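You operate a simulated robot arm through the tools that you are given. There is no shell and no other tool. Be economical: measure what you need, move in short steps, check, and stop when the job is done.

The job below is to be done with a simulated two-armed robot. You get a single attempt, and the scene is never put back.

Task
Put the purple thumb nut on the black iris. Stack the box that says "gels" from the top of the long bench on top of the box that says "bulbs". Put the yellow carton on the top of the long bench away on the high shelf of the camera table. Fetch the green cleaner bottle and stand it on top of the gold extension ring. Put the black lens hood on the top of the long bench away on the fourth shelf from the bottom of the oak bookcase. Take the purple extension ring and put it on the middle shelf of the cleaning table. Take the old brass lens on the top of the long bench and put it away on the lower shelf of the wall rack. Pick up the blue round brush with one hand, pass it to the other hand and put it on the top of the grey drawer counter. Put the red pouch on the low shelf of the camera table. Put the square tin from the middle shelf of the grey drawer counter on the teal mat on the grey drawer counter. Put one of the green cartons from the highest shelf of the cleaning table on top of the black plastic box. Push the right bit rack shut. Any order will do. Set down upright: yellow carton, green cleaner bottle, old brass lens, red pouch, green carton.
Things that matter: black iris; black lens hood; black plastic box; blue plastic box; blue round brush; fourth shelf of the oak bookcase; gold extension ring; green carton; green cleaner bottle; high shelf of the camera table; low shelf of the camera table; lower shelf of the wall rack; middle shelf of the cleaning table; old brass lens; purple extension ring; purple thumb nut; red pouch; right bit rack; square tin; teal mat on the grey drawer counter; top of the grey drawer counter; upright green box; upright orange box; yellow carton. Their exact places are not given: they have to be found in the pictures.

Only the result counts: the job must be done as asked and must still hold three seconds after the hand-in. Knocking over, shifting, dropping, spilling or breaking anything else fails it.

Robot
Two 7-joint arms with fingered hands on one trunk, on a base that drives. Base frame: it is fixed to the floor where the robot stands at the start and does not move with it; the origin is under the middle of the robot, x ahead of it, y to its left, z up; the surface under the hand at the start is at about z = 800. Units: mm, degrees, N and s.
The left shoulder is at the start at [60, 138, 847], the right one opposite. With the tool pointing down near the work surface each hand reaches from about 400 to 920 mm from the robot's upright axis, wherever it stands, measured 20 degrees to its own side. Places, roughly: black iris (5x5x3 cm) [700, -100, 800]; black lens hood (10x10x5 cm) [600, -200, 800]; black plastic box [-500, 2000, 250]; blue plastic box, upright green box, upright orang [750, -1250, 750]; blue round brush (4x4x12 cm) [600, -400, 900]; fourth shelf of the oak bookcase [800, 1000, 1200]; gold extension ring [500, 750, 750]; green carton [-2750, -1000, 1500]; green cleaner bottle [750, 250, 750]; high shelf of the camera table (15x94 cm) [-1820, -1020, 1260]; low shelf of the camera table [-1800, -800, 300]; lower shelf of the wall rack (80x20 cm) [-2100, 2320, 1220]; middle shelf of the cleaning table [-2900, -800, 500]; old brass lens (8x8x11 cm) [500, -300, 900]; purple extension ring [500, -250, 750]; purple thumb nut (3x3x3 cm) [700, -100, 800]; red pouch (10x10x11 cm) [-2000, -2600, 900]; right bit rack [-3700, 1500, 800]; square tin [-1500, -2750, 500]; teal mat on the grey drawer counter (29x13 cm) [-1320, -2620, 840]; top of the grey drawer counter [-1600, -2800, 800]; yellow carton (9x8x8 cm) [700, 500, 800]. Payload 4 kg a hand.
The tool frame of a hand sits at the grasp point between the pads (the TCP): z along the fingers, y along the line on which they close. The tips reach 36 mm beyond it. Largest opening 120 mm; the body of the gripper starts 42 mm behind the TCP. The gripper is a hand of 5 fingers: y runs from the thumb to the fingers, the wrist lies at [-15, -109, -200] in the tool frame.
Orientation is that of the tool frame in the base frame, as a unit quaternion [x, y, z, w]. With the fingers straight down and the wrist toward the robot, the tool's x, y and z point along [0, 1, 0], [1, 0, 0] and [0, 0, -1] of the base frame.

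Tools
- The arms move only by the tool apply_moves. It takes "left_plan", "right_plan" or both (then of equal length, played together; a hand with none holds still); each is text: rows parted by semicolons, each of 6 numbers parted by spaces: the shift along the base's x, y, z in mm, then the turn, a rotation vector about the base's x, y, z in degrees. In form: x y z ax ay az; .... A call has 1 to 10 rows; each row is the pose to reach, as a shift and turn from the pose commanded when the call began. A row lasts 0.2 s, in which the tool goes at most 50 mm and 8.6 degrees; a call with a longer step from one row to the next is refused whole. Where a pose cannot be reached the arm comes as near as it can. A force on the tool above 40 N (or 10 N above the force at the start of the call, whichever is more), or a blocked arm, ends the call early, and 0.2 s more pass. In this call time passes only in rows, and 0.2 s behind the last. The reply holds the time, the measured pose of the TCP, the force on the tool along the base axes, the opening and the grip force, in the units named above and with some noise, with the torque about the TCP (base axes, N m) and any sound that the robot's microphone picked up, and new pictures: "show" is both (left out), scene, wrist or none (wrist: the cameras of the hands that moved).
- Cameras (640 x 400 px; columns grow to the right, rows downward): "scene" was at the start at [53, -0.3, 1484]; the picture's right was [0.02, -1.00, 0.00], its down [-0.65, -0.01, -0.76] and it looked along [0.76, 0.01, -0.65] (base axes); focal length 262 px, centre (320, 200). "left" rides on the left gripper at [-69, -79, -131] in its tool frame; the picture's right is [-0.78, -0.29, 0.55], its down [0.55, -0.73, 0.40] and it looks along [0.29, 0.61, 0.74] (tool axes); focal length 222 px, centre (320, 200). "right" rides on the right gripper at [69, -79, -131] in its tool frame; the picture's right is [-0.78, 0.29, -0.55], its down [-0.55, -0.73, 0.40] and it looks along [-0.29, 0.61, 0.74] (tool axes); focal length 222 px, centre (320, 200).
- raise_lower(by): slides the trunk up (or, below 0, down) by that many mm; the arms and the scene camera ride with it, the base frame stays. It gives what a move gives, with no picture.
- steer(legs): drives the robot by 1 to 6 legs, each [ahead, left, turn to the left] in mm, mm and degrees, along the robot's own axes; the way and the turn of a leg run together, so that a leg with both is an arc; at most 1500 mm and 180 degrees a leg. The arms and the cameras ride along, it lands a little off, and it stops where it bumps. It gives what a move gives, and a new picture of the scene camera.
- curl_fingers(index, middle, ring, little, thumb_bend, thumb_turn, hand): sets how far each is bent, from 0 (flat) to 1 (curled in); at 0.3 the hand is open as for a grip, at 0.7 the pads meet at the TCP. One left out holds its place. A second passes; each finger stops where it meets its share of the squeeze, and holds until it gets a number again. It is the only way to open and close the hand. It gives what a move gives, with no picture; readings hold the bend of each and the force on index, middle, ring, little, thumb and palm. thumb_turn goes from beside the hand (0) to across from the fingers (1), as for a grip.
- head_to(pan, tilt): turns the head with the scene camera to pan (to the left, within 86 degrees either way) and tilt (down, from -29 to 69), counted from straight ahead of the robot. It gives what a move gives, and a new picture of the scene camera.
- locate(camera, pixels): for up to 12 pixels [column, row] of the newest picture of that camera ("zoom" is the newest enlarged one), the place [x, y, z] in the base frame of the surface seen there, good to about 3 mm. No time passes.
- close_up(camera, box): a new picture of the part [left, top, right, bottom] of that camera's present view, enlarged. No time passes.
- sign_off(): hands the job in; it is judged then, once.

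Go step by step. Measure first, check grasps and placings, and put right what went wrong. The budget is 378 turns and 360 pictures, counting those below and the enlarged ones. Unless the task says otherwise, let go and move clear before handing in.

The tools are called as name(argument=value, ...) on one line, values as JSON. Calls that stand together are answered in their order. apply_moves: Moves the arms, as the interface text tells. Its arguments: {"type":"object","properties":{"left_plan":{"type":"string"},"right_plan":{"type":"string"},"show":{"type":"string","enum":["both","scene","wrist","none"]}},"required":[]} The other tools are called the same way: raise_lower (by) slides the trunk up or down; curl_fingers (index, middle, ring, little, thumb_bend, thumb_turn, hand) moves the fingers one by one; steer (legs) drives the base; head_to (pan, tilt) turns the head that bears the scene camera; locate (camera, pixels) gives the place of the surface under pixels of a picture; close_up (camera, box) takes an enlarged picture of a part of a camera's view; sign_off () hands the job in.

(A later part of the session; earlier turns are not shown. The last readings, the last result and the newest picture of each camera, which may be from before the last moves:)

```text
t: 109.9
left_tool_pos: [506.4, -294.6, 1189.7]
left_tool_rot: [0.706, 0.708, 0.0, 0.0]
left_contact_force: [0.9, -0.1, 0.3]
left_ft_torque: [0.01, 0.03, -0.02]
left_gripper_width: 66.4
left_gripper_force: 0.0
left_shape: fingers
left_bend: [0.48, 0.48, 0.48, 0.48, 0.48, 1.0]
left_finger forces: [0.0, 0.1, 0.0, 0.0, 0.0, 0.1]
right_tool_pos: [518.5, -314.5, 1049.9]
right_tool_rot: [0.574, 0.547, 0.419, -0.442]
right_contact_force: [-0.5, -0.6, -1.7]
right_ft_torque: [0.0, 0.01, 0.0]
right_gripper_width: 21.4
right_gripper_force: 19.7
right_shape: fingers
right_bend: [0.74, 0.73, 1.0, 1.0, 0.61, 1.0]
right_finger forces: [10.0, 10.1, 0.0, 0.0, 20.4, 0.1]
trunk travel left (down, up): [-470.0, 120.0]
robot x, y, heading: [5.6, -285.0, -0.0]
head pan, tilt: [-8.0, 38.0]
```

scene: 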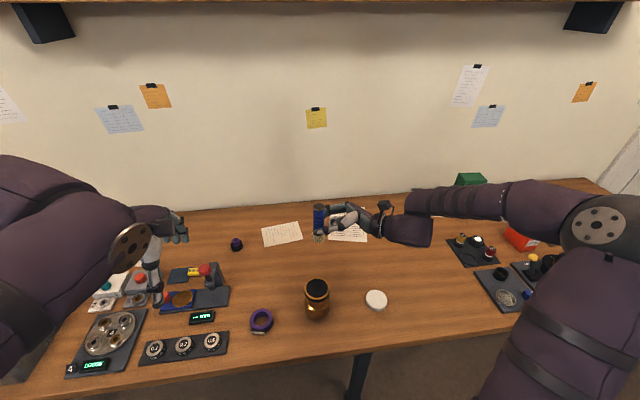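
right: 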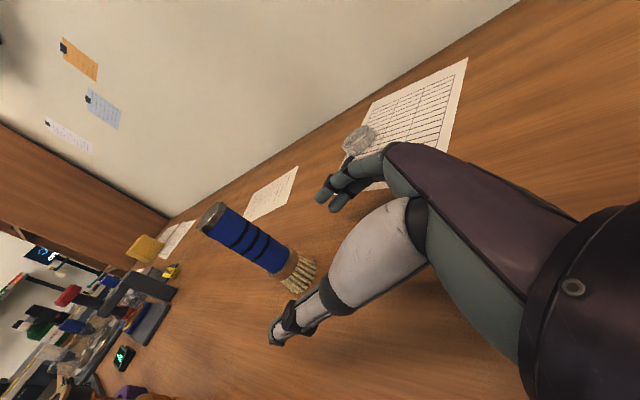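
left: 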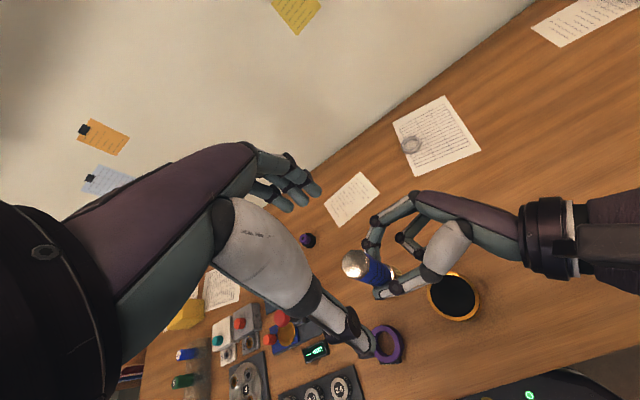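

Right index tops out at ~1071 near the brush. Lower the left hand to z 1116 (tips 1078) and close.

apply_moves(left_plan="-3 0 -40 0 0 0; -3 0 -74 0 0 0", show="none")

curl_fingers(hand="left", index=0.7, middle=0.7, ring=0.6, little=0.6, thumb_bend=0.68)

close_up(camera="left", box=[230, 150, 470, 340])

close_up(camera="right", box=[180, 70, 440, 320])

```text
t: 110.5
left_tool_pos: [504.7, -293.5, 1115.9]
left_tool_rot: [0.707, 0.707, 0.0, 0.0]
left_contact_force: [0.2, -1.2, -0.4]
left_ft_torque: [-0.03, -0.02, 0.01]
left_gripper_width: 66.3
left_gripper_force: 0.1
left_shape: fingers
left_bend: [0.48, 0.48, 0.48, 0.48, 0.48, 1.0]
left_finger forces: [0.1, 0.0, 0.0, 0.1, 0.0, 0.0]
right_tool_pos: [518.5, -314.3, 1050.9]
right_tool_rot: [0.575, 0.547, 0.419, -0.441]
right_contact_force: [-0.3, 0.9, -0.9]
right_ft_torque: [0.02, -0.01, 0.02]
right_gripper_width: 21.7
right_gripper_force: 20.1
right_shape: fingers
right_bend: [0.74, 0.73, 1.0, 1.0, 0.61, 1.0]
right_finger forces: [9.9, 9.9, 0.1, 0.0, 20.3, 0.0]
trunk travel left (down, up): [-470.0, 120.0]
robot x, y, heading: [7.7, -286.1, 0.3]
head pan, tilt: [-8.0, 38.0]
```

```text
t: 111.5
left_tool_pos: [504.8, -294.3, 1115.4]
left_tool_rot: [0.707, 0.708, 0.0, -0.001]
left_contact_force: [3.3, 0.0, -1.0]
left_ft_torque: [0.02, -0.17, -0.05]
left_gripper_width: 22.9
left_gripper_force: 9.1
left_shape: fingers
left_bend: [0.65, 0.66, 0.6, 0.6, 0.63, 1.0]
left_finger forces: [5.9, 4.4, 0.0, 0.0, 6.8, 0.0]
right_tool_pos: [520.2, -314.6, 1052.2]
right_tool_rot: [0.575, 0.547, 0.419, -0.442]
right_contact_force: [-3.7, 0.0, 0.9]
right_ft_torque: [0.01, -0.05, 0.1]
right_gripper_width: 21.7
right_gripper_force: 19.7
right_shape: fingers
right_bend: [0.74, 0.74, 1.0, 1.0, 0.61, 1.0]
right_finger forces: [7.7, 10.1, 0.1, 0.0, 21.7, 0.1]
trunk travel left (down, up): [-470.0, 120.0]
robot x, y, heading: [5.3, -284.2, 0.2]
head pan, tilt: [-8.0, 38.0]
```

```text
2.11 times, centred on (350, 245) of left
```

zoom: 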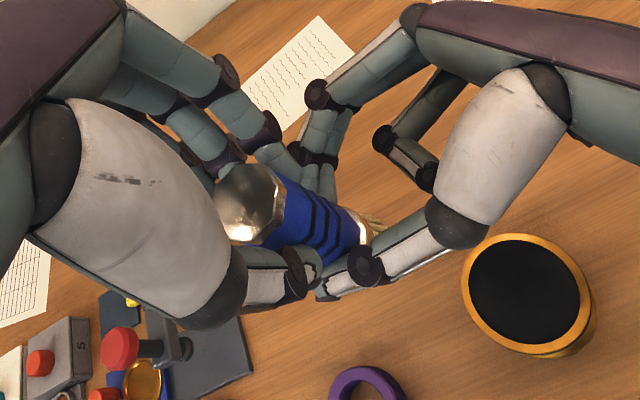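

```text
1.60 times, centred on (310, 195) of right
```

zoom: 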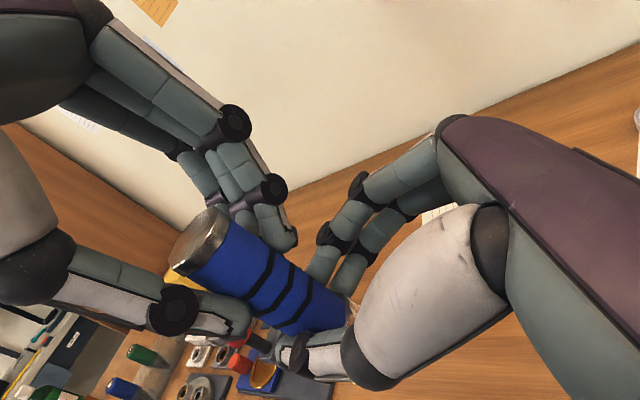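

Both hands hold the brush. Tighten the left, then open the right.

curl_fingers(hand="left", index=0.75, middle=0.75, thumb_bend=0.72)

curl_fingers(hand="right", index=0.45, middle=0.45, thumb_bend=0.42)

close_up(camera="right", box=[180, 70, 440, 320])

```text
t: 112.5
left_tool_pos: [504.7, -293.3, 1116.7]
left_tool_rot: [0.707, 0.707, 0.0, 0.001]
left_contact_force: [3.5, 0.3, -6.4]
left_ft_torque: [-0.03, -0.15, 0.01]
left_gripper_width: 22.0
left_gripper_force: 15.2
left_shape: fingers
left_bend: [0.64, 0.67, 0.6, 0.6, 0.64, 1.0]
left_finger forces: [9.7, 7.9, 0.0, 0.1, 13.2, 0.1]
right_tool_pos: [518.1, -314.7, 1050.9]
right_tool_rot: [0.575, 0.546, 0.42, -0.442]
right_contact_force: [-4.3, -0.1, 6.6]
right_ft_torque: [0.16, -0.05, 0.15]
right_gripper_width: 22.0
right_gripper_force: 20.0
right_shape: fingers
right_bend: [0.74, 0.74, 1.0, 1.0, 0.6, 1.0]
right_finger forces: [7.4, 10.6, 0.1, 0.1, 22.1, 0.0]
trunk travel left (down, up): [-470.0, 120.0]
robot x, y, heading: [8.0, -287.4, 0.3]
head pan, tilt: [-8.0, 38.0]
```

```text
t: 113.5
left_tool_pos: [504.6, -293.3, 1117.1]
left_tool_rot: [0.706, 0.708, 0.0, 0.0]
left_contact_force: [0.2, -1.1, -0.3]
left_ft_torque: [-0.01, -0.01, 0.0]
left_gripper_width: 22.1
left_gripper_force: 16.0
left_shape: fingers
left_bend: [0.65, 0.67, 0.6, 0.6, 0.63, 1.0]
left_finger forces: [8.4, 8.2, 0.0, 0.0, 15.2, 0.0]
right_tool_pos: [518.0, -314.6, 1051.3]
right_tool_rot: [0.575, 0.547, 0.42, -0.441]
right_contact_force: [-0.3, -0.8, 0.7]
right_ft_torque: [-0.03, 0.0, -0.02]
right_gripper_width: 78.9
right_gripper_force: 0.1
right_shape: fingers
right_bend: [0.45, 0.45, 1.0, 1.0, 0.42, 0.99]
right_finger forces: [0.1, 0.0, 0.0, 0.0, 0.0, 0.0]
trunk travel left (down, up): [-470.0, 120.0]
robot x, y, heading: [7.9, -283.1, 0.0]
head pan, tilt: [-8.0, 38.0]
```

```text
1.60 times, centred on (310, 195) of right
```

zoom: 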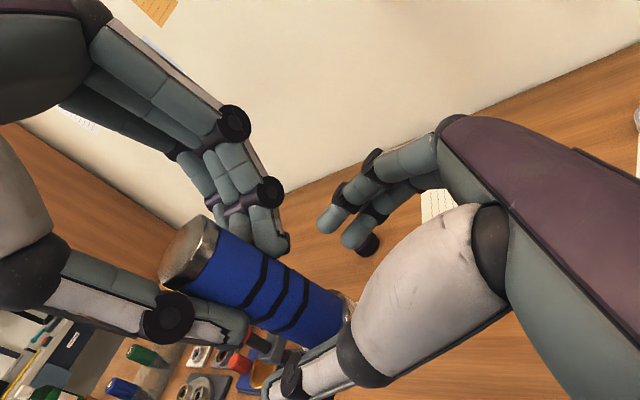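

Left holds the brush alone. Withdraw the right hand and untilt it.

apply_moves(right_plan="0 -40 0 0 0 0; 0 -80 0 0 0 0; 0 -120 0 0 0 0; 0 -125 15 -8.5 0 0; 0 -130 30 -17 0 0; 0 -130 45 -25.5 0 0; 0 -130 60 -34 0 0; 0 -130 70 -42.5 0 0; 0 -130 80 -51 0 0; 0 -130 90 -59.5 0 0", left_plan="0 0 5 0 0 0; 0 10 10 0 0 0; 0 30 20 0 0 0; -10 60 30 0 0 0; -20 90 40 0 0 0; -30 120 50 0 0 0; -40 150 60 0 0 0; -50 180 70 0 0 0; -50 210 80 0 0 0; -50 220 90 0 0 0", show="scene")

curl_fingers(hand="right", index=0.3, middle=0.3, ring=0.3, little=0.3, thumb_bend=0.3)

```text
t: 115.7
left_tool_pos: [455.3, -74.0, 1204.7]
left_tool_rot: [0.707, 0.707, -0.001, -0.001]
left_contact_force: [-0.8, 0.5, -0.8]
left_ft_torque: [0.01, 0.01, -0.02]
left_gripper_width: 22.3
left_gripper_force: 16.3
left_shape: fingers
left_bend: [0.65, 0.67, 0.6, 0.6, 0.63, 1.0]
left_finger forces: [8.3, 8.0, 0.0, 0.1, 15.3, 0.0]
right_tool_pos: [520.0, -443.1, 1140.0]
right_tool_rot: [0.718, 0.682, 0.092, -0.098]
right_contact_force: [0.5, 0.4, -0.9]
right_ft_torque: [0.0, -0.02, -0.01]
right_gripper_width: 78.9
right_gripper_force: 0.1
right_shape: fingers
right_bend: [0.45, 0.45, 1.0, 1.0, 0.42, 0.99]
right_finger forces: [0.0, 0.0, 0.0, 0.0, 0.0, 0.0]
trunk travel left (down, up): [-470.0, 120.0]
robot x, y, heading: [5.3, -286.5, 0.3]
head pan, tilt: [-8.0, 38.0]
```

scene: 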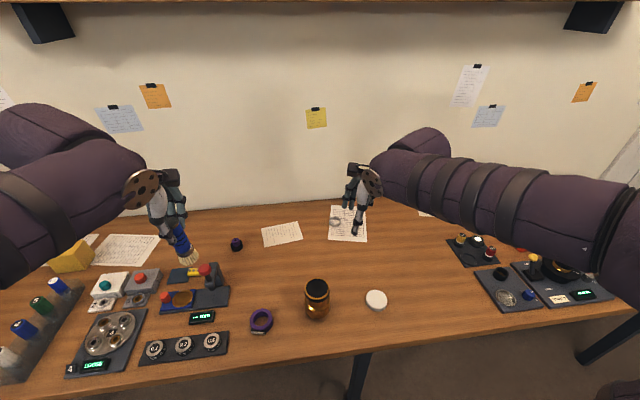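

```text
t: 116.7
left_tool_pos: [454.8, -74.1, 1206.0]
left_tool_rot: [0.706, 0.708, 0.0, 0.0]
left_contact_force: [-0.5, 0.5, -0.1]
left_ft_torque: [0.02, -0.02, 0.0]
left_gripper_width: 22.1
left_gripper_force: 16.5
left_shape: fingers
left_bend: [0.65, 0.67, 0.6, 0.6, 0.63, 1.0]
left_finger forces: [8.2, 8.1, 0.1, 0.1, 15.3, 0.0]
right_tool_pos: [519.0, -443.2, 1138.9]
right_tool_rot: [0.718, 0.683, 0.093, -0.097]
right_contact_force: [-0.2, -0.1, 0.0]
right_ft_torque: [-0.04, -0.04, -0.01]
right_gripper_width: 118.7
right_gripper_force: 0.1
right_shape: fingers
right_bend: [0.3, 0.3, 0.3, 0.3, 0.3, 0.97]
right_finger forces: [0.0, 0.0, 0.0, 0.1, 0.0, 0.1]
trunk travel left (down, up): [-470.0, 120.0]
robot x, y, heading: [3.2, -286.4, 0.3]
head pan, tilt: [-8.0, 38.0]
```

Handover done. The brass lens is right here (centre (466,-346), r≈30, top 911), so the right hand takes it now.

apply_moves(right_plan="-12 25 -20 -8 0 0; -25 50 -45 -15.5 0 0; -38 75 -75 -15.5 0 0; -49 97 -110 -15.5 0 0; -49 97 -150 -15.5 0 0", show="wrist")

close_up(camera="scene", box=[250, 200, 400, 340])

```text
t: 117.9
left_tool_pos: [455.8, -75.2, 1206.1]
left_tool_rot: [0.706, 0.708, 0.0, 0.0]
left_contact_force: [-0.4, 0.2, -1.0]
left_ft_torque: [0.01, 0.03, 0.01]
left_gripper_width: 21.9
left_gripper_force: 16.0
left_shape: fingers
left_bend: [0.65, 0.67, 0.6, 0.6, 0.63, 1.0]
left_finger forces: [8.4, 8.1, 0.1, 0.1, 15.3, 0.0]
right_tool_pos: [465.9, -348.6, 990.6]
right_tool_rot: [0.725, 0.689, -0.001, 0.0]
right_contact_force: [-0.1, -0.5, -0.6]
right_ft_torque: [0.01, -0.01, 0.01]
right_gripper_width: 118.8
right_gripper_force: 0.1
right_shape: fingers
right_bend: [0.3, 0.3, 0.3, 0.3, 0.3, 0.97]
right_finger forces: [0.0, 0.0, 0.1, 0.0, 0.0, 0.0]
trunk travel left (down, up): [-470.0, 120.0]
robot x, y, heading: [5.6, -285.9, 0.1]
head pan, tilt: [-8.0, 38.0]
```

right: 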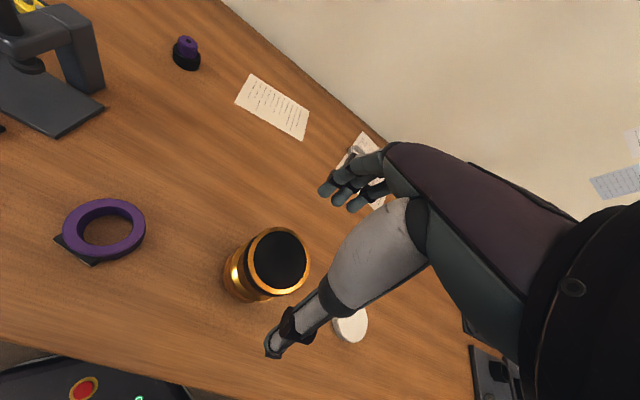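

```text
2.86 times, centred on (325, 270) of scene
```

zoom: 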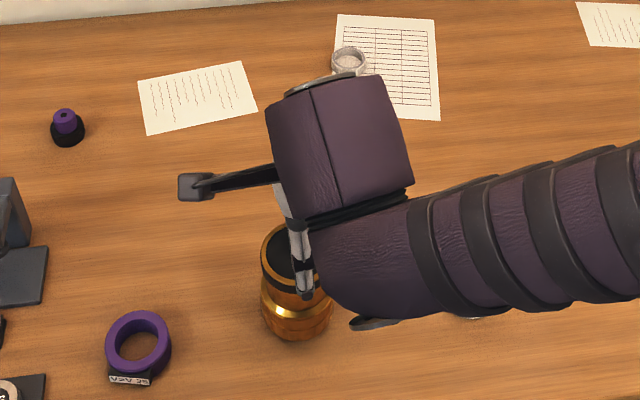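

locate(camera="right", pixels=[[278, 260], [250, 262], [305, 258], [278, 230], [278, 290], [272, 348], [102, 205], [102, 258], [65, 235], [142, 230]])

```text
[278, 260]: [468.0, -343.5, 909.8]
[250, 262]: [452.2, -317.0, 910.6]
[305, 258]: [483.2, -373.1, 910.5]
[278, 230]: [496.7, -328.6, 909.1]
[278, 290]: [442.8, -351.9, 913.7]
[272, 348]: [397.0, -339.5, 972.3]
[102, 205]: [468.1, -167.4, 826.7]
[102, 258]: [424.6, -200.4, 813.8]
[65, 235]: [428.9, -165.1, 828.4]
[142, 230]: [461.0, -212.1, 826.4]
```

Lens axis (468,-344). Lower to z 886 and grip.

apply_moves(right_plan="3 4 -40 0 0 0; 3 4 -80 0 0 0; 3 4 -105 0 0 0", show="none")

curl_fingers(hand="right", index=0.65, middle=0.65, ring=0.65, little=0.6, thumb_bend=0.62, thumb_turn=1)

close_up(camera="right", box=[180, 140, 440, 380])

```text
t: 118.7
left_tool_pos: [455.0, -73.7, 1206.3]
left_tool_rot: [0.707, 0.707, -0.001, 0.0]
left_contact_force: [-0.7, 0.1, -1.3]
left_ft_torque: [-0.02, -0.08, 0.02]
left_gripper_width: 21.9
left_gripper_force: 15.7
left_shape: fingers
left_bend: [0.65, 0.67, 0.6, 0.6, 0.63, 1.0]
left_finger forces: [8.4, 8.2, 0.1, 0.0, 15.4, 0.0]
right_tool_pos: [468.2, -339.9, 884.7]
right_tool_rot: [0.722, 0.692, 0.003, -0.003]
right_contact_force: [0.3, -3.8, 4.1]
right_ft_torque: [0.25, 0.19, -0.02]
right_gripper_width: 120.3
right_gripper_force: 1.1
right_shape: fingers
right_bend: [0.3, 0.3, 0.3, 0.3, 0.3, 0.97]
right_finger forces: [0.0, 0.0, 0.0, 0.1, 2.7, 0.0]
right hand out of reach, approached as far as the arm can: row 2
trunk travel left (down, up): [-470.0, 120.0]
robot x, y, heading: [4.3, -287.3, 0.3]
head pan, tilt: [-8.0, 38.0]
```

```text
t: 119.7
left_tool_pos: [455.4, -74.7, 1204.1]
left_tool_rot: [0.707, 0.707, 0.0, 0.0]
left_contact_force: [-0.4, 0.1, -0.9]
left_ft_torque: [0.0, 0.0, 0.02]
left_gripper_width: 22.0
left_gripper_force: 15.9
left_shape: fingers
left_bend: [0.65, 0.67, 0.6, 0.6, 0.63, 1.0]
left_finger forces: [8.3, 8.2, 0.0, 0.0, 15.2, 0.1]
right_tool_pos: [469.9, -345.8, 882.7]
right_tool_rot: [0.725, 0.689, 0.0, -0.001]
right_contact_force: [0.1, -0.3, -0.1]
right_ft_torque: [-0.04, -0.13, 0.01]
right_gripper_width: 48.1
right_gripper_force: 18.1
right_shape: fingers
right_bend: [0.62, 0.58, 0.58, 0.6, 0.52, 0.99]
right_finger forces: [2.5, 8.0, 8.3, 0.1, 18.1, 0.0]
trunk travel left (down, up): [-470.0, 120.0]
robot x, y, heading: [5.5, -285.2, -0.2]
head pan, tilt: [-8.0, 38.0]
```

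```text
1.67 times, centred on (310, 260) of right
```

zoom: 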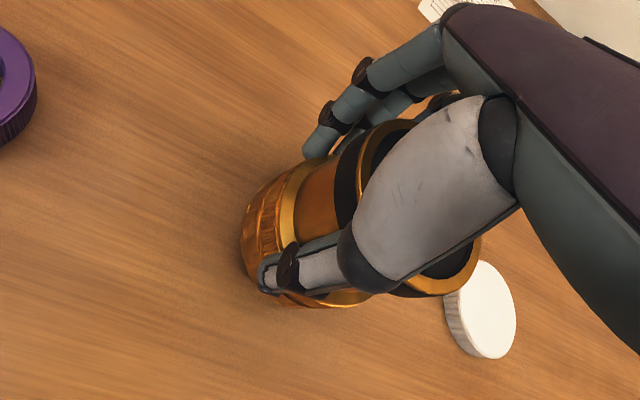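

Gripped at the waist (18 N). Lift.

apply_moves(right_plan="0 0 25 0 0 0; 0 0 60 0 0 0; 10 -10 100 0 0 0; 20 -20 140 0 0 0; 20 -30 180 0 0 0; 20 -40 220 0 0 0; 10 -40 260 0 0 0", show="both")

```text
t: 121.3
left_tool_pos: [455.8, -74.6, 1205.6]
left_tool_rot: [0.707, 0.707, 0.0, 0.0]
left_contact_force: [0.1, 0.3, -0.5]
left_ft_torque: [-0.04, -0.03, -0.01]
left_gripper_width: 22.0
left_gripper_force: 15.7
left_shape: fingers
left_bend: [0.65, 0.67, 0.6, 0.6, 0.63, 1.0]
left_finger forces: [8.2, 8.1, 0.0, 0.0, 15.4, 0.0]
right_tool_pos: [483.0, -383.2, 1144.0]
right_tool_rot: [0.725, 0.689, -0.001, -0.001]
right_contact_force: [-0.2, 0.0, -2.9]
right_ft_torque: [0.08, -0.09, -0.02]
right_gripper_width: 47.7
right_gripper_force: 15.4
right_shape: fingers
right_bend: [0.62, 0.58, 0.6, 0.6, 0.52, 0.99]
right_finger forces: [3.0, 7.1, 6.1, 0.1, 15.4, 0.0]
trunk travel left (down, up): [-470.0, 120.0]
robot x, y, heading: [7.3, -281.2, -0.0]
head pan, tilt: [-8.0, 38.0]
```

scene: 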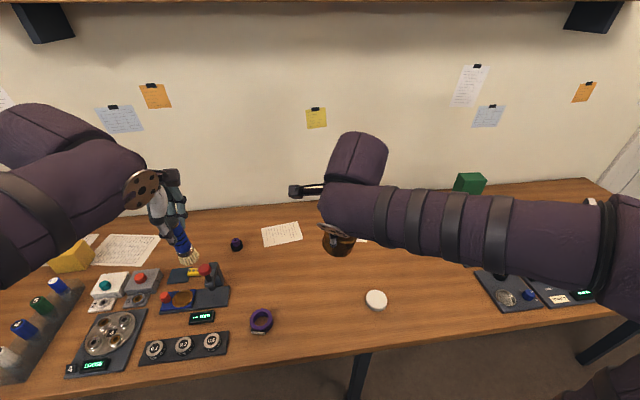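
right: 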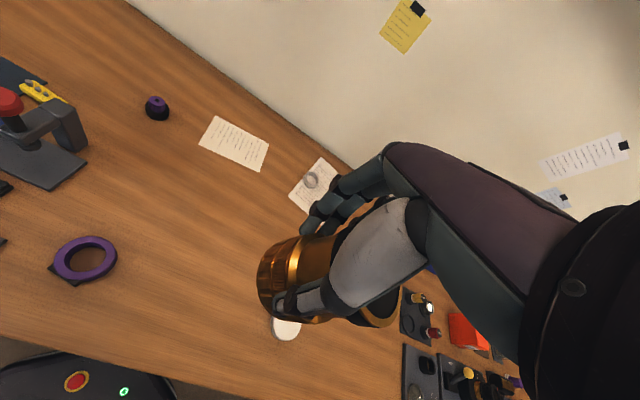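

curl_fingers(hand="right", index=0.72, middle=0.72, ring=0.72, little=0.7, thumb_bend=0.68)

steer(legs=[[-900, 0, 0], [0, 0, 90]])

head_to(pan=30, tilt=10)

```text
t: 122.3
left_tool_pos: [456.0, -74.7, 1205.9]
left_tool_rot: [0.706, 0.708, -0.001, 0.0]
left_contact_force: [-0.8, 0.4, 0.5]
left_ft_torque: [-0.02, -0.02, -0.01]
left_gripper_width: 22.2
left_gripper_force: 15.9
left_shape: fingers
left_bend: [0.65, 0.67, 0.6, 0.6, 0.63, 1.0]
left_finger forces: [8.3, 8.1, 0.0, 0.0, 15.2, 0.0]
right_tool_pos: [484.2, -384.4, 1143.9]
right_tool_rot: [0.724, 0.689, -0.001, 0.0]
right_contact_force: [0.1, -0.9, -3.0]
right_ft_torque: [0.08, -0.08, -0.01]
right_gripper_width: 46.5
right_gripper_force: 26.5
right_shape: fingers
right_bend: [0.71, 0.62, 0.64, 0.69, 0.5, 0.98]
right_finger forces: [6.5, 9.0, 11.6, 1.8, 25.0, 0.1]
trunk travel left (down, up): [-470.0, 120.0]
robot x, y, heading: [5.8, -287.2, -0.1]
head pan, tilt: [-8.0, 38.0]
```

```text
t: 130.8
left_tool_pos: [-1108.5, 161.5, 1204.8]
left_tool_rot: [-0.01, 1.0, 0.0, 0.0]
left_contact_force: [-0.1, 0.0, -0.5]
left_ft_torque: [-0.02, 0.0, 0.0]
left_gripper_width: 21.9
left_gripper_force: 15.5
left_shape: fingers
left_bend: [0.65, 0.68, 0.6, 0.6, 0.63, 1.0]
left_finger forces: [8.2, 7.7, 0.0, 0.0, 14.9, 0.1]
right_tool_pos: [-798.6, 194.3, 1143.3]
right_tool_rot: [0.016, 1.0, 0.0, -0.001]
right_contact_force: [0.1, -0.7, -3.1]
right_ft_torque: [0.07, 0.07, -0.02]
right_gripper_width: 46.1
right_gripper_force: 25.1
right_shape: fingers
right_bend: [0.71, 0.62, 0.64, 0.69, 0.5, 0.98]
right_finger forces: [6.7, 8.8, 10.7, 1.5, 23.0, 0.0]
trunk travel left (down, up): [-470.0, 120.0]
robot x, y, heading: [-890.2, -283.4, 91.2]
head pan, tilt: [-8.0, 38.0]
```

scene: 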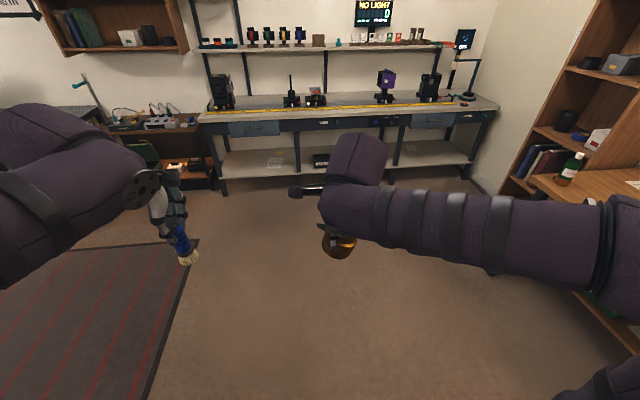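

```text
t: 131.9
left_tool_pos: [-1107.6, 160.3, 1205.1]
left_tool_rot: [-0.01, 1.0, 0.0, 0.0]
left_contact_force: [-0.2, -0.5, 0.0]
left_ft_torque: [-0.03, -0.02, 0.02]
left_gripper_width: 21.8
left_gripper_force: 15.5
left_shape: fingers
left_bend: [0.65, 0.68, 0.6, 0.6, 0.63, 1.0]
left_finger forces: [8.2, 7.7, 0.0, 0.0, 14.9, 0.0]
right_tool_pos: [-799.4, 194.4, 1143.4]
right_tool_rot: [0.016, 1.0, 0.001, 0.0]
right_contact_force: [1.2, 0.2, -4.3]
right_ft_torque: [0.1, 0.05, 0.02]
right_gripper_width: 46.2
right_gripper_force: 26.0
right_shape: fingers
right_bend: [0.71, 0.62, 0.64, 0.69, 0.5, 0.98]
right_finger forces: [6.7, 8.7, 10.7, 1.6, 23.2, 0.0]
trunk travel left (down, up): [-470.0, 120.0]
robot x, y, heading: [-888.7, -284.2, 91.1]
head pan, tilt: [30.0, 10.0]
```

scene: 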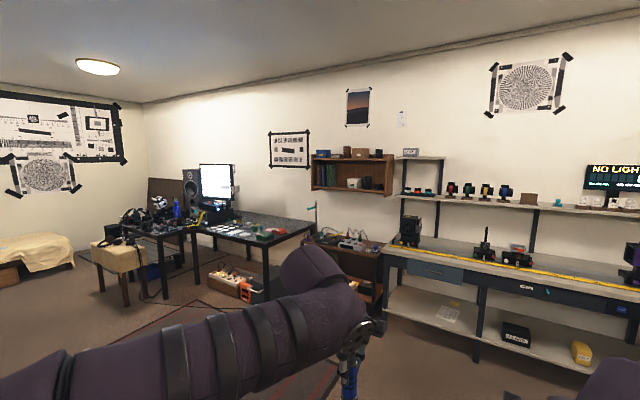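

close_up(camera="scene", box=[280, 130, 440, 290])

locate(camera="zoom", pixels=[[200, 120], [390, 122], [200, 205], [385, 215], [280, 215], [340, 205], [250, 140], [300, 300], [410, 310], [100, 20]])

```text
2.50 times, centred on (360, 210) of scene
```

zoom: 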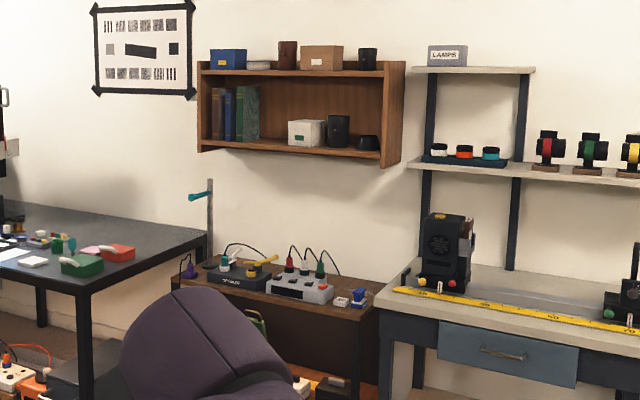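

```text
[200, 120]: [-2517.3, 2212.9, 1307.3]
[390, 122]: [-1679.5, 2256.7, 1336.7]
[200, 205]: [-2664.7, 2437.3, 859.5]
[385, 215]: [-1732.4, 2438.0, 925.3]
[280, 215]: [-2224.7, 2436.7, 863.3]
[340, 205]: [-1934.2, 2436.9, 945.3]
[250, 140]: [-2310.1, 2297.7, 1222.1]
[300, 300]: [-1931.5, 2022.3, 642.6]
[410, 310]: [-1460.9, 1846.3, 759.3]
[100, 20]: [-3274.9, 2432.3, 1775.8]
```

Wall rack lower shelf: z 1222, x -2510…-1690, front y≈2213, with a gap between books and the white box around x≈-2200. Drive closer.

steer(legs=[[1300, 0, -1.2]])

head_to(pan=60, tilt=25)

```text
t: 138.5
left_tool_pos: [-1077.3, 1485.0, 1205.7]
left_tool_rot: [0.016, 1.0, 0.0, 0.0]
left_contact_force: [-0.2, -0.5, -1.1]
left_ft_torque: [-0.01, -0.02, -0.02]
left_gripper_width: 21.9
left_gripper_force: 15.8
left_shape: fingers
left_bend: [0.65, 0.68, 0.6, 0.6, 0.63, 1.0]
left_finger forces: [8.2, 7.7, 0.1, 0.1, 15.1, 0.0]
right_tool_pos: [-767.5, 1501.4, 1143.2]
right_tool_rot: [0.041, 0.999, 0.0, 0.001]
right_contact_force: [0.1, -1.0, -3.9]
right_ft_torque: [0.11, 0.03, -0.02]
right_gripper_width: 46.3
right_gripper_force: 25.9
right_shape: fingers
right_bend: [0.71, 0.62, 0.64, 0.69, 0.5, 0.98]
right_finger forces: [6.5, 8.7, 10.7, 1.7, 23.0, 0.0]
trunk travel left (down, up): [-470.0, 120.0]
robot x, y, heading: [-882.3, 1028.1, 88.1]
head pan, tilt: [30.0, 10.0]
```

scene: 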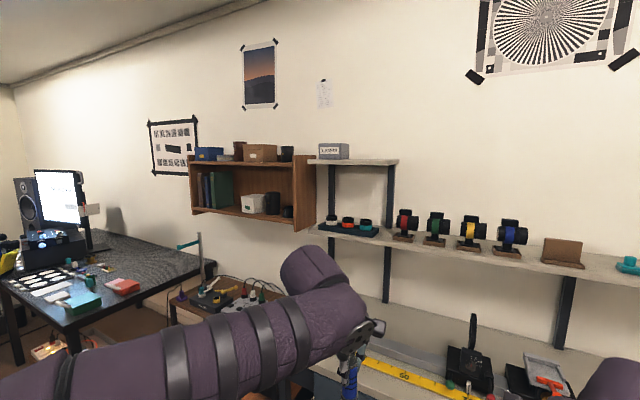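

```text
t: 139.4
left_tool_pos: [-1077.4, 1484.7, 1204.9]
left_tool_rot: [0.016, 1.0, 0.0, -0.001]
left_contact_force: [-0.1, 0.4, -1.0]
left_ft_torque: [0.0, -0.03, 0.03]
left_gripper_width: 21.7
left_gripper_force: 15.1
left_shape: fingers
left_bend: [0.65, 0.68, 0.6, 0.6, 0.63, 1.0]
left_finger forces: [8.2, 7.7, 0.0, 0.0, 15.1, 0.0]
right_tool_pos: [-767.3, 1502.8, 1143.2]
right_tool_rot: [0.042, 0.999, 0.0, 0.0]
right_contact_force: [0.3, 0.2, -3.7]
right_ft_torque: [0.04, 0.05, 0.04]
right_gripper_width: 46.2
right_gripper_force: 25.4
right_shape: fingers
right_bend: [0.71, 0.62, 0.64, 0.69, 0.5, 0.98]
right_finger forces: [6.6, 8.7, 10.6, 1.6, 23.0, 0.0]
trunk travel left (down, up): [-470.0, 120.0]
robot x, y, heading: [-882.6, 1031.8, 87.9]
head pan, tilt: [60.0, 25.0]
```

scene: 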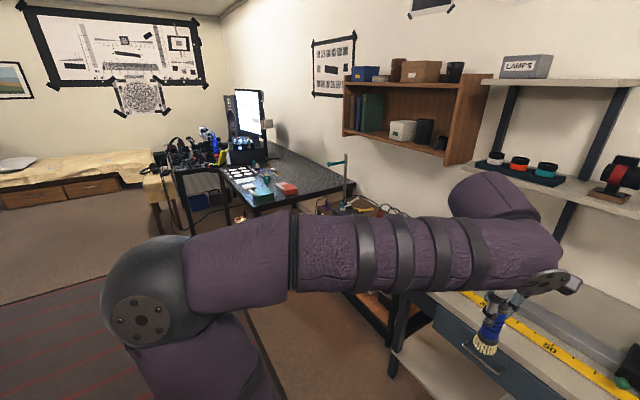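

locate(camera="scene", pixels=[[255, 215], [345, 192], [225, 190], [330, 202], [365, 300], [240, 260]])

steer(legs=[[0, 1150, 2]])

head_to(pan=0, tilt=18)

```text
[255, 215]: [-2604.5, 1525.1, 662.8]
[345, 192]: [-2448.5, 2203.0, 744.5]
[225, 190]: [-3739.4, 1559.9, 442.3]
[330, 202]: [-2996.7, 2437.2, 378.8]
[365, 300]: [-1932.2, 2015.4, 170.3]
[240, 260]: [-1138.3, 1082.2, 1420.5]
```

```text
t: 145.3
left_tool_pos: [-2224.2, 1528.1, 1206.1]
left_tool_rot: [0.021, 1.0, 0.0, 0.0]
left_contact_force: [1.2, 0.0, -1.1]
left_ft_torque: [0.0, -0.01, -0.05]
left_gripper_width: 21.7
left_gripper_force: 15.5
left_shape: fingers
left_bend: [0.65, 0.68, 0.6, 0.6, 0.63, 1.0]
left_finger forces: [8.2, 7.7, 0.1, 0.0, 15.0, 0.0]
right_tool_pos: [-1912.3, 1542.1, 1141.9]
right_tool_rot: [0.047, 0.999, 0.001, 0.0]
right_contact_force: [-0.9, -0.1, -3.9]
right_ft_torque: [0.03, 0.08, 0.04]
right_gripper_width: 46.4
right_gripper_force: 25.4
right_shape: fingers
right_bend: [0.71, 0.62, 0.64, 0.69, 0.5, 0.98]
right_finger forces: [6.7, 8.7, 10.6, 1.7, 23.0, 0.1]
trunk travel left (down, up): [-470.0, 120.0]
robot x, y, heading: [-2030.7, 1067.8, 87.9]
head pan, tilt: [60.0, 25.0]
```

scene: 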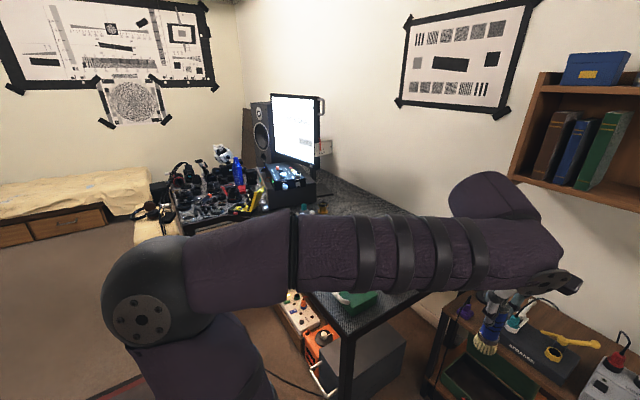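

```text
t: 146.6
left_tool_pos: [-2222.9, 1527.1, 1206.2]
left_tool_rot: [0.022, 1.0, 0.0, 0.0]
left_contact_force: [0.3, 0.1, 0.0]
left_ft_torque: [-0.01, 0.02, -0.05]
left_gripper_width: 21.7
left_gripper_force: 15.5
left_shape: fingers
left_bend: [0.65, 0.68, 0.6, 0.6, 0.63, 1.0]
left_finger forces: [8.2, 7.7, 0.1, 0.0, 14.9, 0.1]
right_tool_pos: [-1912.4, 1543.8, 1144.0]
right_tool_rot: [0.046, 0.999, 0.0, 0.0]
right_contact_force: [0.1, -0.1, -2.9]
right_ft_torque: [0.07, 0.05, 0.01]
right_gripper_width: 46.2
right_gripper_force: 25.4
right_shape: fingers
right_bend: [0.71, 0.62, 0.64, 0.69, 0.5, 0.98]
right_finger forces: [6.6, 8.6, 10.6, 1.6, 23.0, 0.0]
trunk travel left (down, up): [-470.0, 120.0]
robot x, y, heading: [-2034.0, 1070.9, 87.4]
head pan, tilt: [0.0, 18.0]
```

scene: 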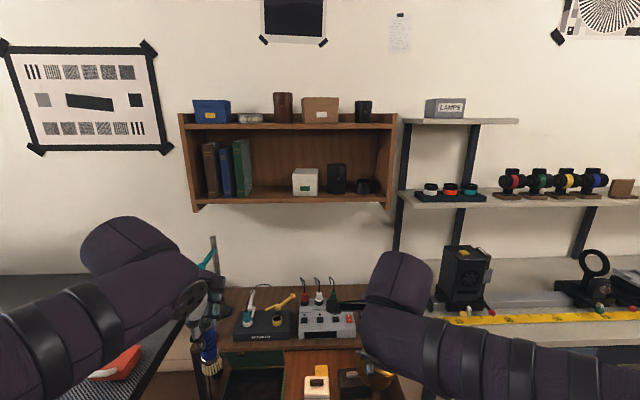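

close_up(camera="scene", box=[170, 90, 410, 220])

locate(camera="zoom", pixels=[[220, 255], [260, 255], [300, 255], [290, 270], [205, 240], [330, 250], [325, 225], [260, 278], [300, 80], [300, 92], [260, 150], [205, 150]])

```text
2.67 times, centred on (290, 155) of scene
```

zoom: 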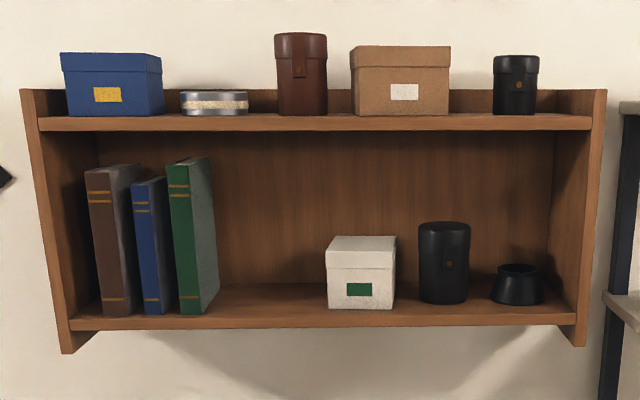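

```text
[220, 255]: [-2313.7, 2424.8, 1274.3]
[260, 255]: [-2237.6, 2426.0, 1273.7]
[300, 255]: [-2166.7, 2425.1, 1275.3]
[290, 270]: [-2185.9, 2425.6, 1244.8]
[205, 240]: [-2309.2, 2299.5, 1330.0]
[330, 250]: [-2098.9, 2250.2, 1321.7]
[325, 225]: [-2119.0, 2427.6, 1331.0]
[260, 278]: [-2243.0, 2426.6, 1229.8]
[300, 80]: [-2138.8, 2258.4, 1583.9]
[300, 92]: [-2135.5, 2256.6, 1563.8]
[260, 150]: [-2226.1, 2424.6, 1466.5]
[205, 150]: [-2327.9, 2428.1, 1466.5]
```

locate(camera="zoom", pixels=[[300, 118], [300, 128], [300, 134], [260, 312], [260, 324], [260, 300], [300, 305], [230, 305], [218, 290], [330, 300]])

close_up(camera="right", box=[180, 140, 440, 380])

locate(camera="zoom", pixels=[[230, 200], [270, 165], [260, 250], [330, 170], [420, 290], [215, 230], [290, 290]])

```text
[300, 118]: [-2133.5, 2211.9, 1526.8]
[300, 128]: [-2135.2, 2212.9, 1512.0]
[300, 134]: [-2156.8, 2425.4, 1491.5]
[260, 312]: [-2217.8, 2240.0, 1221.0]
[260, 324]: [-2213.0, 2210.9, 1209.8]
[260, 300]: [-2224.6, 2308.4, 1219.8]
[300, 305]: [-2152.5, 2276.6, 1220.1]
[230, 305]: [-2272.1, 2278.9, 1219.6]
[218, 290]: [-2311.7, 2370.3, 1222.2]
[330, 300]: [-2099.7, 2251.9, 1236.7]
```

```text
1.67 times, centred on (310, 260) of right
```

zoom: 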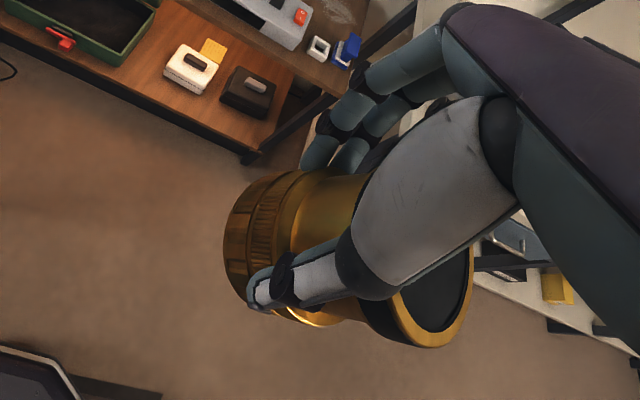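

```text
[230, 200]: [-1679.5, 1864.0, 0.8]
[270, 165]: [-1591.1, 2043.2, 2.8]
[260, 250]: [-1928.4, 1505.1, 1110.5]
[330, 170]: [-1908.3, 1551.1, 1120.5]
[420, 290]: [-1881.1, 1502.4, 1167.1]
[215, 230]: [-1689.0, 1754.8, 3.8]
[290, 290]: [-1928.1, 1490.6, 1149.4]
```

The lens may be tilted in the grip; check with the scene camera.

head_to(pan=-10, tilt=40)

close_up(camera="scene", box=[240, 130, 440, 330])

```text
t: 147.4
left_tool_pos: [-2223.5, 1527.3, 1204.8]
left_tool_rot: [0.02, 1.0, 0.0, 0.0]
left_contact_force: [0.5, 0.3, -1.1]
left_ft_torque: [0.02, 0.0, -0.06]
left_gripper_width: 21.9
left_gripper_force: 15.0
left_shape: fingers
left_bend: [0.65, 0.68, 0.6, 0.6, 0.63, 1.0]
left_finger forces: [8.3, 7.6, 0.0, 0.0, 15.0, 0.0]
right_tool_pos: [-1911.7, 1543.3, 1143.2]
right_tool_rot: [0.045, 0.999, 0.0, 0.001]
right_contact_force: [-0.3, -0.5, -3.0]
right_ft_torque: [0.08, 0.07, -0.01]
right_gripper_width: 46.0
right_gripper_force: 25.0
right_shape: fingers
right_bend: [0.71, 0.62, 0.64, 0.69, 0.5, 0.98]
right_finger forces: [6.6, 8.7, 10.6, 1.5, 23.0, 0.0]
trunk travel left (down, up): [-470.0, 120.0]
robot x, y, heading: [-2028.4, 1068.9, 87.8]
head pan, tilt: [-10.0, 40.0]
```

scene: 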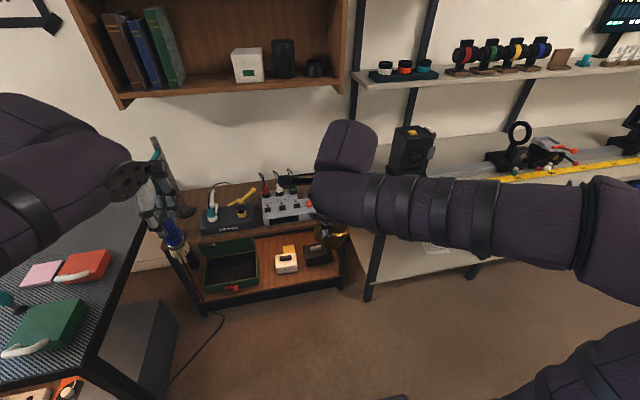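

```text
2.00 times, centred on (340, 230) of scene
```

zoom: 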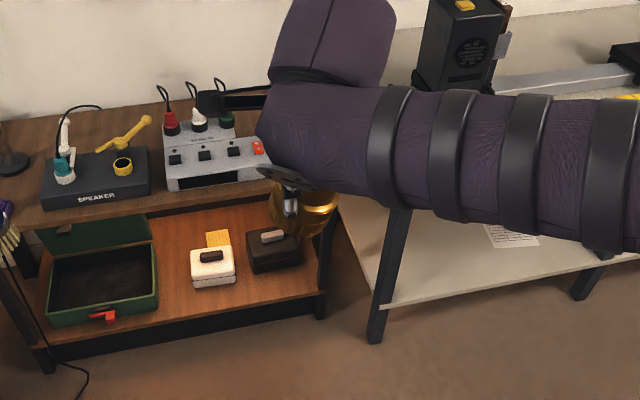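

close_up(camera="right", box=[220, 200, 440, 350])

locate(camera="zoom", pixels=[[415, 320], [465, 300], [470, 240], [440, 290], [400, 260], [440, 220], [130, 150], [150, 240], [110, 200], [200, 120]])

```text
2.67 times, centred on (330, 275) of right
```

zoom: 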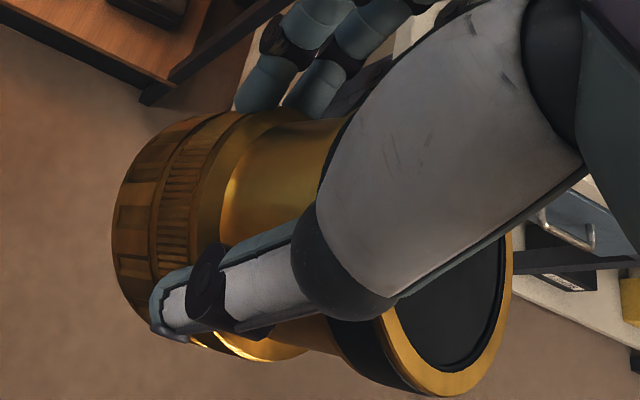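

```text
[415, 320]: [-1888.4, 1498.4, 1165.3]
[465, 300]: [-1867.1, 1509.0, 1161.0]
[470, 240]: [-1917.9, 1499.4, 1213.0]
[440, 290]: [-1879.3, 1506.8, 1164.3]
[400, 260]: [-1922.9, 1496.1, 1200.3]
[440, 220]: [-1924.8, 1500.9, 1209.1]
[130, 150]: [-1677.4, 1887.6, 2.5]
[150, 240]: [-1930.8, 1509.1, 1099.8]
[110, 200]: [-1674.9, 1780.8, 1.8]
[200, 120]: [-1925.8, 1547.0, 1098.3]
```

locate(camera="zoom", pixels=[[430, 335], [485, 275], [490, 310], [450, 350], [405, 302], [497, 250], [445, 275], [460, 330], [475, 290], [425, 300], [455, 385], [505, 300]])

```text
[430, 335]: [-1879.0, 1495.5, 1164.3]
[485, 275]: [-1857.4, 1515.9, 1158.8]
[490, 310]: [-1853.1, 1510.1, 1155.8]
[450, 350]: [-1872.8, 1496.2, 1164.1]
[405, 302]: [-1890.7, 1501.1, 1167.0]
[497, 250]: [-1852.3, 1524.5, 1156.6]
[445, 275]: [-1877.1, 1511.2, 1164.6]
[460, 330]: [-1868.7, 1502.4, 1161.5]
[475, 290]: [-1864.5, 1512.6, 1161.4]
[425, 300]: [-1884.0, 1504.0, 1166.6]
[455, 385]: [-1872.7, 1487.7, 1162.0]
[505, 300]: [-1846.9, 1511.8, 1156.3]
```

Fitted disc plane shows the lens leans 15° toward +x in the grip. I'll cancel that with a -15° roll of the hand, raise the trunk, pull the left arm back, and drive closer.

raise_lower(by=120)

apply_moves(right_plan="0 0 5 0 -7.5 0; 0 0 10 0 -15 0; 0 0 20 0 -15 0; 0 0 30 0 -15 0", left_plan="0 -25 0 0 0 0; 0 -50 0 0 0 0; 0 -75 0 0 0 0; 0 -100 0 0 0 0", show="none")

close_up(camera="right", box=[220, 200, 440, 350])

locate(camera="zoom", pixels=[[430, 335], [485, 275], [490, 310], [450, 350], [405, 302], [497, 250], [445, 275], [460, 330], [455, 385], [150, 240], [200, 120], [130, 190]])

```text
t: 148.9
left_tool_pos: [-2222.7, 1528.9, 1325.4]
left_tool_rot: [0.021, 1.0, 0.0, 0.0]
left_contact_force: [-0.3, 0.2, -0.9]
left_ft_torque: [0.0, 0.03, 0.02]
left_gripper_width: 21.7
left_gripper_force: 15.1
left_shape: fingers
left_bend: [0.65, 0.68, 0.6, 0.6, 0.63, 1.0]
left_finger forces: [8.1, 7.8, 0.0, 0.0, 15.0, 0.0]
right_tool_pos: [-1913.7, 1543.0, 1263.4]
right_tool_rot: [0.046, 0.999, -0.001, 0.0]
right_contact_force: [0.6, 0.2, -3.1]
right_ft_torque: [0.07, 0.07, 0.02]
right_gripper_width: 46.1
right_gripper_force: 25.0
right_shape: fingers
right_bend: [0.71, 0.62, 0.64, 0.69, 0.5, 0.98]
right_finger forces: [6.5, 8.7, 10.6, 1.6, 22.9, 0.0]
trunk travel left (down, up): [-590.0, 0.0]
robot x, y, heading: [-2032.6, 1075.0, 87.8]
head pan, tilt: [-10.0, 40.0]
```

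```text
t: 149.9
left_tool_pos: [-2224.3, 1427.3, 1325.0]
left_tool_rot: [0.02, 1.0, 0.001, 0.0]
left_contact_force: [0.5, -0.4, -0.3]
left_ft_torque: [0.03, -0.01, 0.04]
left_gripper_width: 21.7
left_gripper_force: 15.3
left_shape: fingers
left_bend: [0.65, 0.68, 0.6, 0.6, 0.63, 1.0]
left_finger forces: [8.2, 7.7, 0.0, 0.1, 15.1, 0.0]
right_tool_pos: [-1913.1, 1543.2, 1293.5]
right_tool_rot: [0.046, 0.99, 0.007, 0.13]
right_contact_force: [-0.5, 0.0, -3.9]
right_ft_torque: [0.07, 0.08, 0.03]
right_gripper_width: 45.9
right_gripper_force: 25.4
right_shape: fingers
right_bend: [0.71, 0.62, 0.64, 0.69, 0.5, 0.98]
right_finger forces: [6.8, 8.6, 10.5, 1.5, 23.4, 0.0]
trunk travel left (down, up): [-590.0, 0.0]
robot x, y, heading: [-2034.8, 1070.1, 87.6]
head pan, tilt: [-10.0, 40.0]
```

```text
2.67 times, centred on (330, 275) of right
```

zoom: 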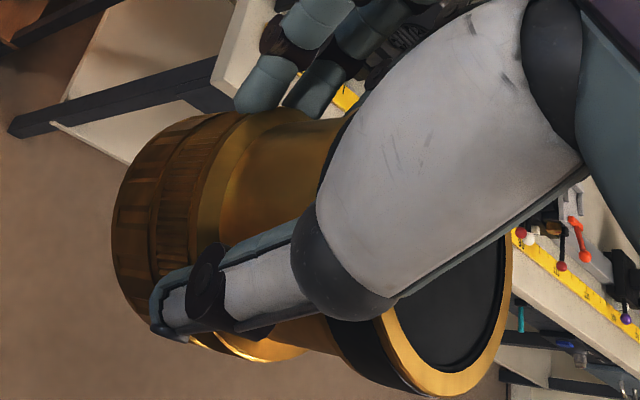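

```text
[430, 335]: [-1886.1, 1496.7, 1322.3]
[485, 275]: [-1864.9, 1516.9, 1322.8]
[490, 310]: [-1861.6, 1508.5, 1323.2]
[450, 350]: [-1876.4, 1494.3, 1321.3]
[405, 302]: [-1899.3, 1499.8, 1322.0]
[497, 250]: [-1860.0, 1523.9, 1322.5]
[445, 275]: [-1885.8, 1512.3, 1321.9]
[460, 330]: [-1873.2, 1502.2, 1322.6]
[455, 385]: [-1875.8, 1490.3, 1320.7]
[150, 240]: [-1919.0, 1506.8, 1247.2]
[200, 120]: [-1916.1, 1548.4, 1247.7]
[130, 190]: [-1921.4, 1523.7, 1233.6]
```

The lens is now level (disc at z 1322 everywhere); its axis is at TCP + (27,-24), bottom at TCP-83. Drive closer.

steer(legs=[[500, 100, 2.2]])

head_to(pan=-5, tilt=12)

```text
t: 153.0
left_tool_pos: [-2321.4, 1927.1, 1325.4]
left_tool_rot: [0.002, 1.0, 0.0, 0.0]
left_contact_force: [-0.3, 0.6, -1.1]
left_ft_torque: [0.01, 0.0, 0.03]
left_gripper_width: 21.8
left_gripper_force: 15.7
left_shape: fingers
left_bend: [0.65, 0.68, 0.6, 0.6, 0.63, 1.0]
left_finger forces: [8.3, 7.7, 0.0, 0.0, 15.1, 0.0]
right_tool_pos: [-2016.2, 2056.5, 1291.8]
right_tool_rot: [0.028, 0.991, 0.008, 0.13]
right_contact_force: [-0.8, -0.5, -3.1]
right_ft_torque: [0.05, 0.09, 0.01]
right_gripper_width: 46.4
right_gripper_force: 25.7
right_shape: fingers
right_bend: [0.71, 0.62, 0.64, 0.69, 0.5, 0.98]
right_finger forces: [6.7, 8.7, 10.4, 1.4, 23.2, 0.1]
trunk travel left (down, up): [-590.0, 0.0]
robot x, y, heading: [-2116.7, 1581.1, 89.9]
head pan, tilt: [-10.0, 40.0]
```

scene: 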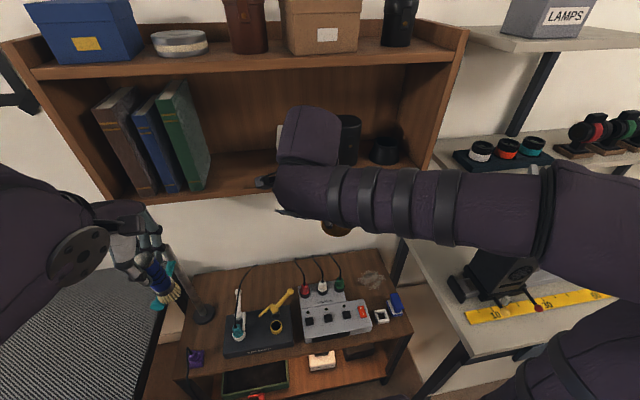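

```text
t: 153.9
left_tool_pos: [-2322.3, 1926.6, 1326.6]
left_tool_rot: [0.003, 1.0, 0.0, 0.001]
left_contact_force: [-0.4, 0.3, -0.5]
left_ft_torque: [0.01, 0.0, 0.02]
left_gripper_width: 21.7
left_gripper_force: 16.0
left_shape: fingers
left_bend: [0.65, 0.68, 0.6, 0.6, 0.63, 1.0]
left_finger forces: [8.2, 7.6, 0.1, 0.0, 15.0, 0.0]
right_tool_pos: [-2016.1, 2054.5, 1292.1]
right_tool_rot: [0.028, 0.991, 0.008, 0.13]
right_contact_force: [0.9, 0.5, -3.5]
right_ft_torque: [0.05, 0.09, 0.01]
right_gripper_width: 46.3
right_gripper_force: 25.3
right_shape: fingers
right_bend: [0.71, 0.62, 0.64, 0.69, 0.5, 0.98]
right_finger forces: [6.7, 8.7, 10.5, 1.5, 23.3, 0.1]
trunk travel left (down, up): [-590.0, 0.0]
robot x, y, heading: [-2114.7, 1577.2, 89.6]
head pan, tilt: [-5.0, 12.0]
```

scene: 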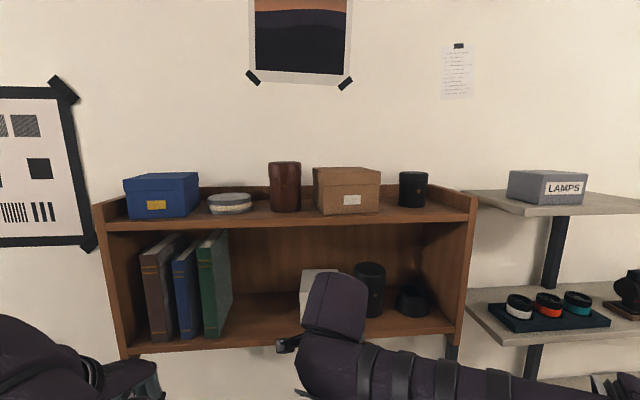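

Move: up, forward to y≈2150, left, then into the shelf at z≈1316.

apply_moves(right_plan="0 45 12 0 0 0; 0 90 24 0 0 0; -45 95 24 0 0 0; -90 95 24 0 0 0; -135 95 24 0 0 0; -187 95 24 0 0 0", left_plan="-10 -20 0 0 0 0; -20 -40 0 0 0 0; -30 -60 0 0 0 0; -40 -80 0 0 0 0; -50 -90 0 0 0 0; -60 -90 0 0 0 0", show="both")

```text
refused: row 6 steps farther than a row can; nothing moved
```

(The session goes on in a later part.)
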